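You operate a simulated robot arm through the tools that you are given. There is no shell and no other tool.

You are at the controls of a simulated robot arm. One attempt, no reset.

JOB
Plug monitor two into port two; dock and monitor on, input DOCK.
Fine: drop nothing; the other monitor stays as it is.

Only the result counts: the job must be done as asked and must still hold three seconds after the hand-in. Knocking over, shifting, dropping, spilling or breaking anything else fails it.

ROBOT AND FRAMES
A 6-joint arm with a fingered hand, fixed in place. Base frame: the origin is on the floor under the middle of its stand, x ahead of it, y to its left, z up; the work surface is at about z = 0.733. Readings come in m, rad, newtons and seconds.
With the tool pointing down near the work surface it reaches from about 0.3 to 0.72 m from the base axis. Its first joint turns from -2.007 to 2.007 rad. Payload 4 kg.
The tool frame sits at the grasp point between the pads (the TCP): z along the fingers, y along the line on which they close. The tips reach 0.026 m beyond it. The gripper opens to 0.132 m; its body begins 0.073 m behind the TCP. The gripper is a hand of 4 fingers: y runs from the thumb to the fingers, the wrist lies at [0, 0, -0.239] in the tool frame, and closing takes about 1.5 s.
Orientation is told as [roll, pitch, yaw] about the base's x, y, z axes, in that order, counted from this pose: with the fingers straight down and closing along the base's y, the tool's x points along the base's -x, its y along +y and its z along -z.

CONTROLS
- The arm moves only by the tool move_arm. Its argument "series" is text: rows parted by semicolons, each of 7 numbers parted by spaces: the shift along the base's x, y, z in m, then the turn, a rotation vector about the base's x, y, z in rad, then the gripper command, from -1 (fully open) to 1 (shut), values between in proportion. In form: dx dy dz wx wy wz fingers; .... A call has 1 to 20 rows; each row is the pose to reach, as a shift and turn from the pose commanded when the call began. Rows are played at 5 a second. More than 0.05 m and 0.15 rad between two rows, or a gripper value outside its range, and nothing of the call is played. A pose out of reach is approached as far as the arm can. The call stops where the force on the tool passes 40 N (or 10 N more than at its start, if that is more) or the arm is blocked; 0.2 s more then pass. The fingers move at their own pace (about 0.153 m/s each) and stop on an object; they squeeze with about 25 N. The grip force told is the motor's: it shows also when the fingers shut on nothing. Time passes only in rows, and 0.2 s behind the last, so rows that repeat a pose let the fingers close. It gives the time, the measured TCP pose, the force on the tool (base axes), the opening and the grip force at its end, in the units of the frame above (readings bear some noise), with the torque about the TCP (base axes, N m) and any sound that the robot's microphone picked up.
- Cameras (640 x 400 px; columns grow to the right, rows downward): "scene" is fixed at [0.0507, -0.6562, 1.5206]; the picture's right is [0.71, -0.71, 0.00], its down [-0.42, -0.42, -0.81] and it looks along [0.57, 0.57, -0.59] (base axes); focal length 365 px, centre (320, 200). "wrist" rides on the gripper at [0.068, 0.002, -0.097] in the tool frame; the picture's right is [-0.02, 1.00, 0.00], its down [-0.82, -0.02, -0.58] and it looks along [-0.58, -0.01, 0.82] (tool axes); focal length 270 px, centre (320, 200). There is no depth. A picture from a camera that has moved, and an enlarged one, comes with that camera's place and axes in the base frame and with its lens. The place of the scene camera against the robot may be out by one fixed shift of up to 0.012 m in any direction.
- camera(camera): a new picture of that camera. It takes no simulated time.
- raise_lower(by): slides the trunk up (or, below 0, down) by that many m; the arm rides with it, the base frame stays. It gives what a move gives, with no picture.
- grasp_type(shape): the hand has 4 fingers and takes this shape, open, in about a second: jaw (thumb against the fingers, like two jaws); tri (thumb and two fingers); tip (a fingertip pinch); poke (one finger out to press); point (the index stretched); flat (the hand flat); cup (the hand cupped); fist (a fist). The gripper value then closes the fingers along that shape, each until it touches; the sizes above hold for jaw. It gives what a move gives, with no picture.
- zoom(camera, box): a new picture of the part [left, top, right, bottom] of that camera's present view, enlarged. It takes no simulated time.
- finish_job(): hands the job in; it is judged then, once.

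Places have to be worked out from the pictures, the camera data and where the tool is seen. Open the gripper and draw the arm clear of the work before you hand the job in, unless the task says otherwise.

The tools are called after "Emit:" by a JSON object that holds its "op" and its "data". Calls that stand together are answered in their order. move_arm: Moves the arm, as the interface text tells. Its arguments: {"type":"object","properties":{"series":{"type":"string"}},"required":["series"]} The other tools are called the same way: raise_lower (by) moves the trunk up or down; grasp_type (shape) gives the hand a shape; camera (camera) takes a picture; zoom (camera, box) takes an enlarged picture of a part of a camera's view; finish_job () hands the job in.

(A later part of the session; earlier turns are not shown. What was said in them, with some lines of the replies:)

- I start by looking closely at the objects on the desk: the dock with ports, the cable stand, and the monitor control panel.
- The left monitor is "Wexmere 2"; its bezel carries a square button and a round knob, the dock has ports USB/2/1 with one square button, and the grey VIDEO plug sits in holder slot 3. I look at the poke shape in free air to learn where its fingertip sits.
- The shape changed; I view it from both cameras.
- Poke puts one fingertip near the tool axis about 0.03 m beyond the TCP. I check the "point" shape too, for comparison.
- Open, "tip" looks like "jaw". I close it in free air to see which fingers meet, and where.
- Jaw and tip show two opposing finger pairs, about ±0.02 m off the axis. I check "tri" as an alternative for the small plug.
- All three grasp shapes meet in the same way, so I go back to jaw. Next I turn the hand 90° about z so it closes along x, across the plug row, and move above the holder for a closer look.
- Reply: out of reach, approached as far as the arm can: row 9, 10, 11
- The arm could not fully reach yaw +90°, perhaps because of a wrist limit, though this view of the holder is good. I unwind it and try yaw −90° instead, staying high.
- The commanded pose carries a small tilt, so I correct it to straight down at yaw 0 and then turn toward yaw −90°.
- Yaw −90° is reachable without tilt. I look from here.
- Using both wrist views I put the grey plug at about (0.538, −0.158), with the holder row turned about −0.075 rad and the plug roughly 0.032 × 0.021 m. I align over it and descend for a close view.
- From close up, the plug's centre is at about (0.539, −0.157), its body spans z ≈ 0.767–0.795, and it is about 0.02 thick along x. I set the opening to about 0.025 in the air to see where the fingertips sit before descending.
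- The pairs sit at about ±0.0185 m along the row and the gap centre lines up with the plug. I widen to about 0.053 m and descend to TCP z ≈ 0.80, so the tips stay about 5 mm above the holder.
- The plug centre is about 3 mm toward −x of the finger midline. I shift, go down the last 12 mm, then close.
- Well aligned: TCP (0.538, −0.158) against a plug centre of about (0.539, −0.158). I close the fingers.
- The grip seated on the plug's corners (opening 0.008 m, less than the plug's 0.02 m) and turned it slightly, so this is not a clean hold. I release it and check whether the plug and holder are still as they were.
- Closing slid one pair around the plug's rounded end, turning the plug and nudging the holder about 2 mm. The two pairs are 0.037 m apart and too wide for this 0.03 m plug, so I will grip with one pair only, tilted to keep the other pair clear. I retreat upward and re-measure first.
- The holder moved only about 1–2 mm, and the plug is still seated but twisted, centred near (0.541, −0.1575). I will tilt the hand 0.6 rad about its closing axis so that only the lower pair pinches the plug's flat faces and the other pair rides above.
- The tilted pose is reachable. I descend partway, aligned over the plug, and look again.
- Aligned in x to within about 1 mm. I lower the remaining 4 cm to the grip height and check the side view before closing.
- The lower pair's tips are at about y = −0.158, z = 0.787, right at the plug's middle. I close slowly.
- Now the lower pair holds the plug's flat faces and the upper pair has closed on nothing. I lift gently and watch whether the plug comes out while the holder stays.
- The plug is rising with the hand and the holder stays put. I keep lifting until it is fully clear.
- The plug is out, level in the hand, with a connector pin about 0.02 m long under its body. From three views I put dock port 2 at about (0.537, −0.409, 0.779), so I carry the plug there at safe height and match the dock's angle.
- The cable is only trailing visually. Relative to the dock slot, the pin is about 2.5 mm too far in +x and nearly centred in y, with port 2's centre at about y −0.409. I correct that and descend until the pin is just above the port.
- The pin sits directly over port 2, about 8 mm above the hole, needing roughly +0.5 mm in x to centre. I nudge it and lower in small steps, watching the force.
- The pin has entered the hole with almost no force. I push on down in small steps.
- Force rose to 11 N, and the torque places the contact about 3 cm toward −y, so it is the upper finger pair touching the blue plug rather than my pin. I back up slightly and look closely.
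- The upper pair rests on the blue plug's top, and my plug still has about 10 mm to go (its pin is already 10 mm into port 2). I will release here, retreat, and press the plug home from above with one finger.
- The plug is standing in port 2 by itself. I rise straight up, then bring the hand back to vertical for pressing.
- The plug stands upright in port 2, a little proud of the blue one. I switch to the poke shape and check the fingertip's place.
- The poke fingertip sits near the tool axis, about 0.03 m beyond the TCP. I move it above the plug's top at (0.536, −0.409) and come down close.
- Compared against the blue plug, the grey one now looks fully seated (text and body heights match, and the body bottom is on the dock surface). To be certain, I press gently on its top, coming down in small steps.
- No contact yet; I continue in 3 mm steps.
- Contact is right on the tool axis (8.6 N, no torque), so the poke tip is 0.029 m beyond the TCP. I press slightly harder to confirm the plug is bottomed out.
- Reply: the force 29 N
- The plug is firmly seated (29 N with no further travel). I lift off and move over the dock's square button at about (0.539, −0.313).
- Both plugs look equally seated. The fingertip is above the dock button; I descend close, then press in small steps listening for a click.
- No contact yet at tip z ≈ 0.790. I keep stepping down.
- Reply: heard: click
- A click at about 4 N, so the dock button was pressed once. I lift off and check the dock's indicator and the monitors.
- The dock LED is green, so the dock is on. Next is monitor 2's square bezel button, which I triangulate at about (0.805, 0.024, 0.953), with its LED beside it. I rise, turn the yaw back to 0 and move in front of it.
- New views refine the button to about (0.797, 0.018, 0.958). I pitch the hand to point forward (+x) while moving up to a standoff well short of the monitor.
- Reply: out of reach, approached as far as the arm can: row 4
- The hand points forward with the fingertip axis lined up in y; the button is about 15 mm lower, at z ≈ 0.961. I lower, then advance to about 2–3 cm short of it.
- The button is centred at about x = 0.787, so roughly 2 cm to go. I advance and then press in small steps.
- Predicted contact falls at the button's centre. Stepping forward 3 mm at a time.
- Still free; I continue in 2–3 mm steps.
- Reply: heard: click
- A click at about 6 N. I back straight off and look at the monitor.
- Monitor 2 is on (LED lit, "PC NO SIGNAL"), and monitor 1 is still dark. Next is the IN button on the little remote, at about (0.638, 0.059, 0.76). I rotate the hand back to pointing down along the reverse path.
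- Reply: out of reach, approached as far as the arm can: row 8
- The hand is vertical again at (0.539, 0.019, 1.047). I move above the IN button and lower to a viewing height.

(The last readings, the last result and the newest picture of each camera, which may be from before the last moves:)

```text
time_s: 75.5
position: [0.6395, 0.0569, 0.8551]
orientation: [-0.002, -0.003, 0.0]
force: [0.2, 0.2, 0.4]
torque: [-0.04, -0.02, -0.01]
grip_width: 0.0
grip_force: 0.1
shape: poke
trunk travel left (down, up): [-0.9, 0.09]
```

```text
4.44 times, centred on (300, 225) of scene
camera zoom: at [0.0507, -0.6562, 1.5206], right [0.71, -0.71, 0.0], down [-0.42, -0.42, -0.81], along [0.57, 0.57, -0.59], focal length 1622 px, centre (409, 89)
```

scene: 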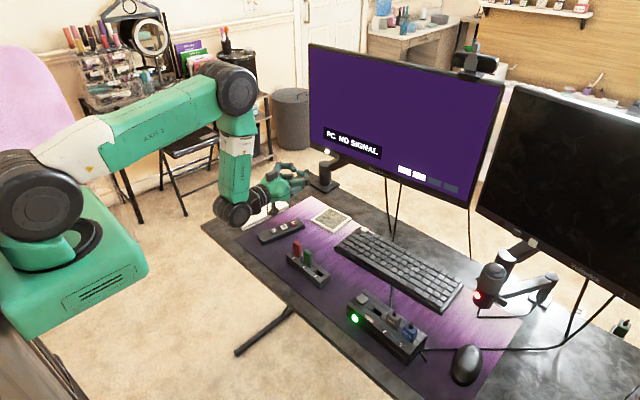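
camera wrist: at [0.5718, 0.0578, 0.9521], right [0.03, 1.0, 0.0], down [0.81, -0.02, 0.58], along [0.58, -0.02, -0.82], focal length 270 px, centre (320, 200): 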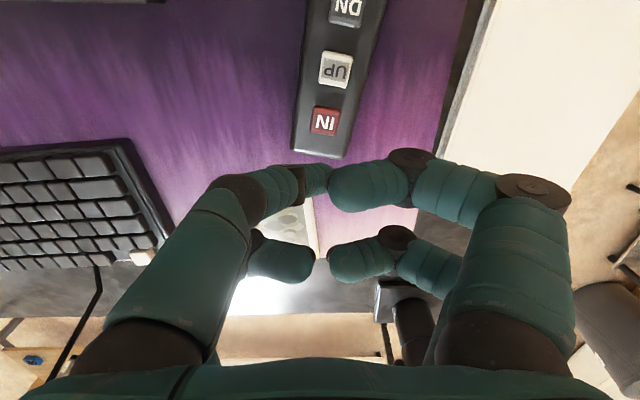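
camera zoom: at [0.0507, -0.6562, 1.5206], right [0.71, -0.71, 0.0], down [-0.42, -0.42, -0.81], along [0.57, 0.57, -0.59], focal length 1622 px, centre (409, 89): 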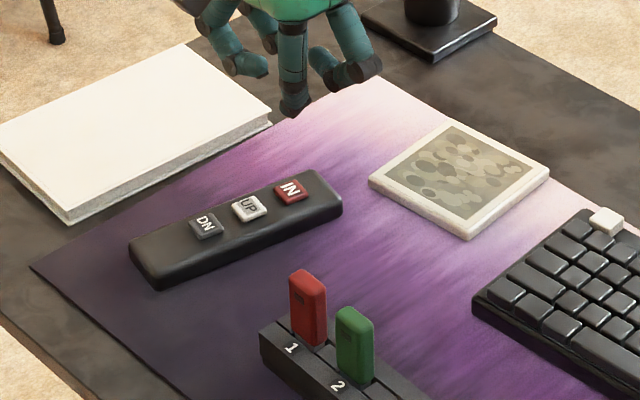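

IN is centred at about (0.6377, 0.0605). I shift onto it, descend close, then press in small steps.

Emit:
{"op": "move_arm", "data": {"series": "-0.001 0.002 -0.015 0 0 0 -1; -0.002 0.0047 -0.03 0 0 0 -1; -0.002 0.0047 -0.042 0 0 0 -1; -0.002 0.0047 -0.053 0 0 0 -1; -0.002 0.0047 -0.053 0 0 0 -1"}}

Emit:
{"op": "zoom", "data": {"camera": "wrist", "box": [260, 60, 400, 220]}}

Emit:
{"op": "zoom", "data": {"camera": "scene", "box": [250, 190, 330, 250]}}

```text
time_s: 76.7
position: [0.6365, 0.0626, 0.8028]
orientation: [-0.002, -0.003, 0.002]
force: [-0.1, -0.3, -0.1]
torque: [-0.02, 0.04, 0.01]
grip_width: 0.0001
grip_force: 0.0
shape: poke
trunk travel left (down, up): [-0.9, 0.09]
```

```text
2.50 times, centred on (330, 140) of wrist
camera zoom: at [0.5692, 0.0635, 0.8997], right [0.03, 1.0, 0.0], down [0.81, -0.02, 0.58], along [0.58, -0.02, -0.82], focal length 676 px, centre (295, 350)
```

zoom: 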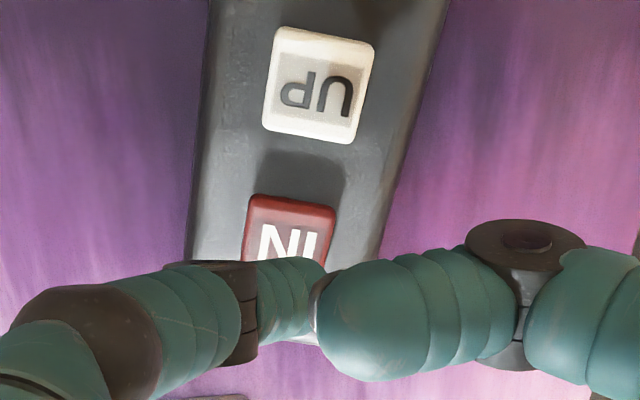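

```text
6.67 times, centred on (290, 220) of scene
camera zoom: at [0.0507, -0.6562, 1.5206], right [0.71, -0.71, 0.0], down [-0.42, -0.42, -0.81], along [0.57, 0.57, -0.59], focal length 2433 px, centre (520, 67)
```

zoom: 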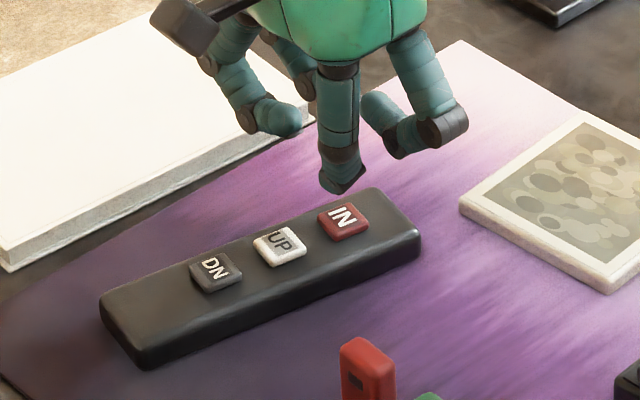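

The tip is directly over IN, about 12 mm above it. I go down and press in small steps.

Emit:
{"op": "move_arm", "data": {"series": "0 -0.0005 -0.004 0 0 0 -1; 0 -0.0005 -0.008 0 0 0 -1"}}

Emit:
{"op": "move_arm", "data": {"series": "0 0 -0.0015 0 0 0 -1; 0 0 -0.003 0 0 0 -1"}}

```text
time_s: 77.3
position: [0.6368, 0.0623, 0.7944]
orientation: [-0.002, -0.002, 0.0]
force: [-0.1, -0.1, -0.4]
torque: [0.04, 0.01, 0.01]
grip_width: 0.0
grip_force: 0.3
shape: poke
trunk travel left (down, up): [-0.9, 0.09]
```

```text
time_s: 77.9
position: [0.6378, 0.063, 0.792]
orientation: [0.0, -0.001, 0.001]
force: [0.3, -0.8, 0.0]
torque: [0.02, 0.0, -0.01]
grip_width: 0.0
grip_force: 0.1
shape: poke
trunk travel left (down, up): [-0.9, 0.09]
```

Emit:
{"op": "move_arm", "data": {"series": "0 0 -0.0015 0 0 0 -1; 0 0 -0.003 0 0 0 -1"}}

```text
time_s: 78.5
position: [0.637, 0.0625, 0.7904]
orientation: [0.001, -0.004, 0.001]
force: [-0.1, 0.8, 0.2]
torque: [-0.02, 0.02, -0.02]
grip_width: 0.0
grip_force: 0.0
shape: poke
trunk travel left (down, up): [-0.9, 0.09]
```

No contact yet with the tip at about z = 0.760; I continue.

Emit:
{"op": "move_arm", "data": {"series": "0 0 -0.0015 0 0 0 -1; 0 0 -0.003 0 0 0 -1"}}

```text
time_s: 79.1
position: [0.6367, 0.062, 0.7877]
orientation: [0.0, -0.002, -0.001]
force: [-0.3, 0.3, 1.5]
torque: [-0.01, -0.01, -0.04]
grip_width: 0.0
grip_force: 0.0
shape: poke
trunk travel left (down, up): [-0.9, 0.09]
```

Light contact now (about 1.5 N). I press another millimetre or two.

Emit:
{"op": "move_arm", "data": {"series": "0 0 -0.001 0 0 0 -1; 0 0 -0.002 0 0 0 -1"}}

```text
time_s: 79.7
position: [0.638, 0.0626, 0.7847]
orientation: [-0.002, -0.001, 0.002]
force: [0.8, -1.4, 2.5]
torque: [-0.02, -0.04, -0.02]
grip_width: 0.0
grip_force: 0.1
shape: poke
trunk travel left (down, up): [-0.9, 0.09]
heard: click
```

A click. I lift off and read the screen.

Emit:
{"op": "move_arm", "data": {"series": "0 0 0.01 0 0 0 -1; 0 0 0.025 0 0 0 -1; 0 0 0.04 0 0 0 -1"}}

Emit:
{"op": "zoom", "data": {"camera": "scene", "box": [300, 40, 500, 210]}}

Emit:
{"op": "camera", "data": {"camera": "scene"}}

Emit:
{"op": "zoom", "data": {"camera": "scene", "box": [240, 180, 360, 270]}}

```text
time_s: 80.5
position: [0.6367, 0.0628, 0.8243]
orientation: [-0.001, -0.001, 0.0]
force: [1.2, -0.5, -0.1]
torque: [0.01, -0.02, -0.02]
grip_width: 0.0
grip_force: 0.0
shape: poke
trunk travel left (down, up): [-0.9, 0.09]
```

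```text
2.35 times, centred on (400, 125) of scene
camera zoom: at [0.0507, -0.6562, 1.5206], right [0.71, -0.71, 0.0], down [-0.42, -0.42, -0.81], along [0.57, 0.57, -0.59], focal length 859 px, centre (132, 376)
```

zoom: 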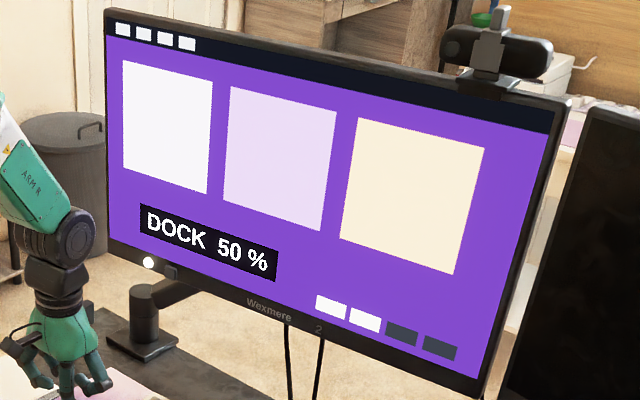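

```text
taken
```

scene: 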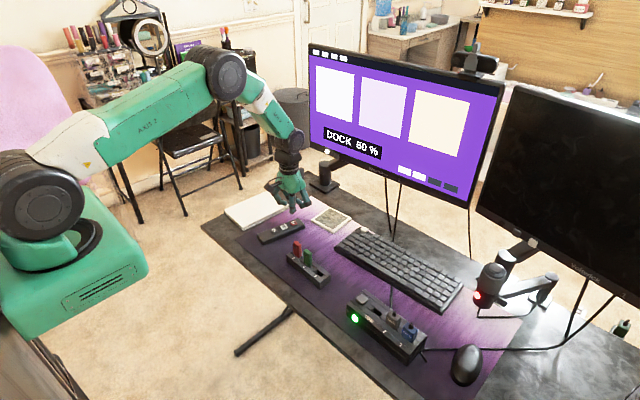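

```text
4.44 times, centred on (300, 225) of scene
camera zoom: at [0.0507, -0.6562, 1.5206], right [0.71, -0.71, 0.0], down [-0.42, -0.42, -0.81], along [0.57, 0.57, -0.59], focal length 1622 px, centre (409, 89)
```

zoom: 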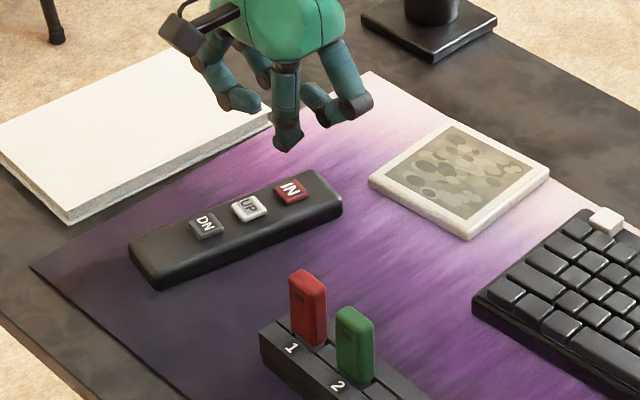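

Monitor 2 shows "DOCK 50 %" with a live picture, and monitor 1 is unchanged (dark). I raise the arm clear to the start position and open the hand.

Emit:
{"op": "move_arm", "data": {"series": "0 0 0.03 0 0 0 -1; 0 -0.005 0.07 0 0 0 -1; -0.01 -0.02 0.11 0 0 0 -1; -0.03 -0.04 0.15 0 0 0 -1; -0.05 -0.07 0.19 0 0 0 -1; -0.07 -0.11 0.23 0 0 0 -1; -0.085 -0.15 0.26 0 0 0 -1; -0.09 -0.17 0.285 0 0 0 -1; -0.09 -0.17 0.285 0 0 0 -1"}}

Emit:
{"op": "grasp_type", "data": {"shape": "jaw"}}

Emit:
{"op": "camera", "data": {"camera": "scene"}}

Emit:
{"op": "zoom", "data": {"camera": "scene", "box": [340, 270, 440, 350]}}

Emit:
{"op": "zoom", "data": {"camera": "scene", "box": [220, 180, 380, 300]}}

Emit:
{"op": "zoom", "data": {"camera": "wrist", "box": [30, 20, 230, 120]}}

```text
refused: row 5 steps farther than a row can; nothing moved
```

```text
time_s: 81.4
position: [0.6367, 0.0623, 0.8238]
orientation: [-0.002, -0.001, -0.001]
force: [-0.6, -0.5, -0.2]
torque: [0.04, 0.01, 0.02]
grip_width: 0.1319
grip_force: 0.1
shape: jaw
trunk travel left (down, up): [-0.9, 0.09]
```

```text
taken
```

scene: 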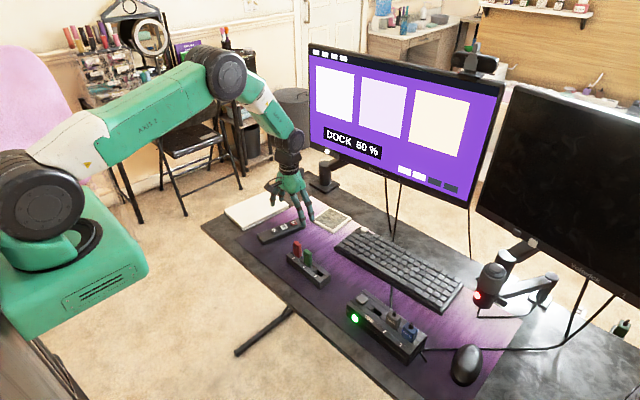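

```text
5.00 times, centred on (390, 310) of scene
camera zoom: at [0.0507, -0.6562, 1.5206], right [0.71, -0.71, 0.0], down [-0.42, -0.42, -0.81], along [0.57, 0.57, -0.59], focal length 1825 px, centre (-30, -350)
```

zoom: 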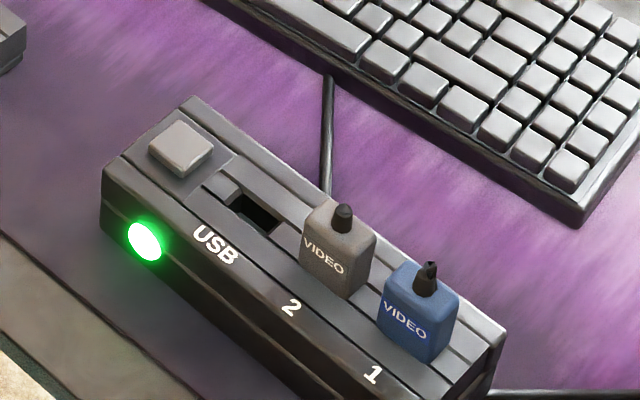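

```text
3.33 times, centred on (300, 240) of scene
camera zoom: at [0.0507, -0.6562, 1.5206], right [0.71, -0.71, 0.0], down [-0.42, -0.42, -0.81], along [0.57, 0.57, -0.59], focal length 1217 px, centre (387, 67)
```

zoom: 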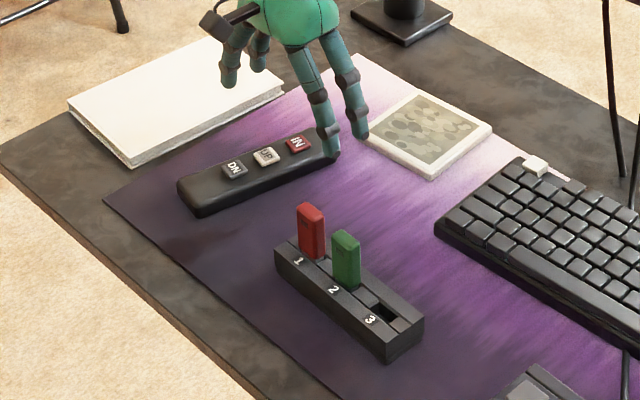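

```text
3.20 times, centred on (130, 70) of wrist
camera zoom: at [0.5685, 0.0631, 0.9202], right [0.03, 1.0, 0.0], down [0.82, -0.02, 0.58], along [0.58, -0.02, -0.82], focal length 865 px, centre (928, 616)
```

zoom: 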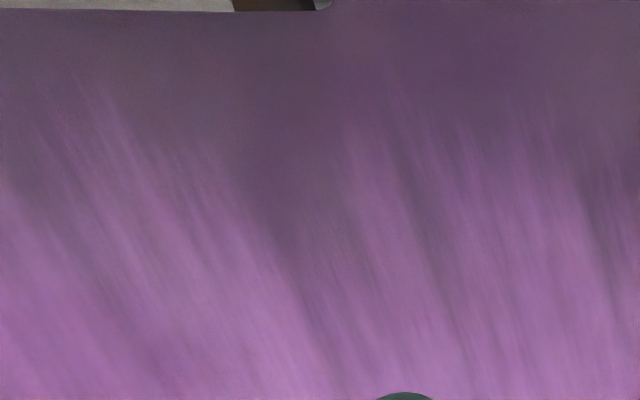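

The retreat row was too large and was refused. The hand opened in place without touching anything (forces near zero), so I now retreat upward in smaller steps.

Emit:
{"op": "move_arm", "data": {"series": "0 0 0.02 0 0 0 -1; 0 0 0.05 0 0 0 -1; 0 0 0.085 0 0 0 -1; -0.005 -0.005 0.12 0 0 0 -1; -0.015 -0.015 0.15 0 0 0 -1; -0.03 -0.035 0.18 0 0 0 -1; -0.045 -0.06 0.21 0 0 0 -1; -0.06 -0.085 0.235 0 0 0 -1; -0.075 -0.11 0.255 0 0 0 -1; -0.085 -0.14 0.275 0 0 0 -1; -0.09 -0.165 0.285 0 0 0 -1; -0.09 -0.17 0.288 0 0 0 -1; -0.09 -0.17 0.288 0 0 0 -1"}}

Emit:
{"op": "camera", "data": {"camera": "scene"}}

Emit:
{"op": "camera", "data": {"camera": "wrist"}}

Emit:
{"op": "zoom", "data": {"camera": "wrist", "box": [30, 20, 230, 120]}}

Emit:
{"op": "zoom", "data": {"camera": "scene", "box": [460, 80, 640, 340]}}

```text
time_s: 84.2
position: [0.5466, -0.1076, 1.1126]
orientation: [-0.003, -0.003, -0.002]
force: [-0.8, -0.8, 0.0]
torque: [0.01, 0.02, -0.02]
grip_width: 0.132
grip_force: 0.0
shape: jaw
trunk travel left (down, up): [-0.9, 0.09]
```

```text
taken
```

scene: 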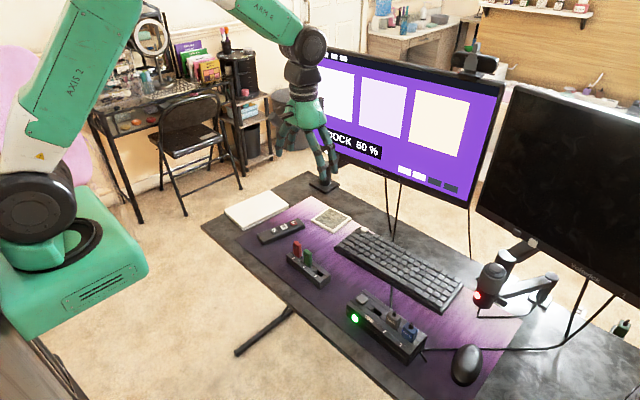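

```text
taken
camera wrist: at [0.4786, -0.1069, 1.2095], right [0.03, 1.0, 0.0], down [0.81, -0.02, 0.58], along [0.58, -0.02, -0.82], focal length 270 px, centre (320, 200)
```

wrist: 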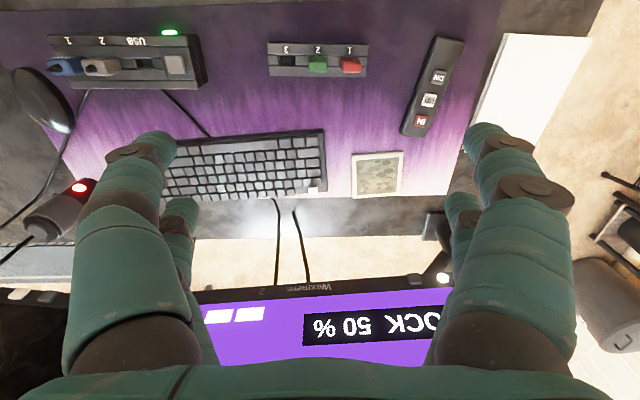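

```text
3.20 times, centred on (130, 70) of wrist
camera zoom: at [0.4786, -0.1069, 1.2095], right [0.03, 1.0, 0.0], down [0.81, -0.02, 0.58], along [0.58, -0.02, -0.82], focal length 865 px, centre (928, 616)
```

zoom: 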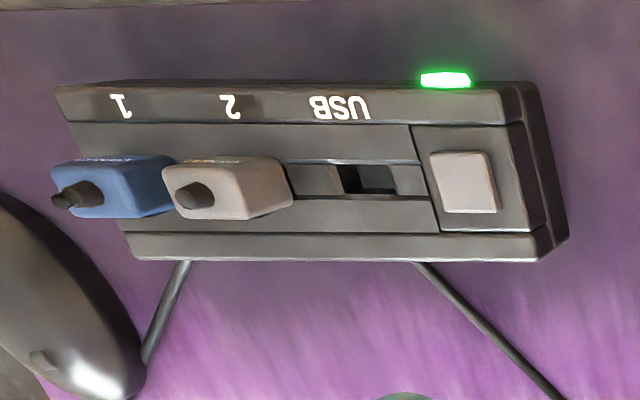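

```text
1.54 times, centred on (550, 210) of scene
camera zoom: at [0.0507, -0.6562, 1.5206], right [0.71, -0.71, 0.0], down [-0.42, -0.42, -0.81], along [0.57, 0.57, -0.59], focal length 562 px, centre (-34, 185)
```

zoom: 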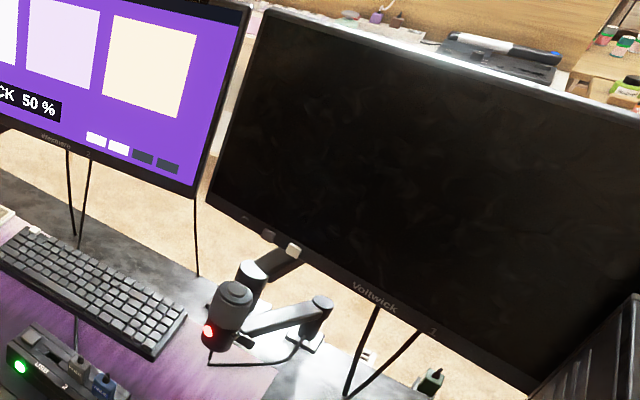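

Final check: the grey VIDEO plug is fully seated in port 2, the dock LED is green, and monitor 2 is on showing DOCK. Monitor 1 and its blue plug are unchanged, and the hand is open and clear, so I hand the job in.

Emit:
{"op": "finish_job", "data": {}}

```text
The job is handed in.
```

Monitor two is plugged into port two of the dock, and the dock and monitor are both on. The monitor's screen reads "DOCK 50 %" with a live picture, and the dock's LED is green.

- **Other monitor:** monitor one is still off, as it was at the start, and its blue plug is still in port one. While seating the new plug, a finger pressed briefly on the blue plug at about 11 N. It still looked fully seated afterwards.
- **Cable holder:** my first grip on the plug slipped and nudged the holder about 2 mm, turning it by under 2 degrees. I left it there rather than risk moving it again.
- **Dropped items:** nothing fell on the desk or floor. The plug was about 10 mm short of home when I let go, because a finger was blocked by the blue plug. It slid in on its own, and I pressed it down to make sure it was seated.
- **Microphone light:** the desk microphone's light turned red when the dock came on. I did not touch the microphone.

I handed the job in with the hand open and the arm clear of the desk. The hand-in only confirmed receipt, so I don't have the result of the three-second check.
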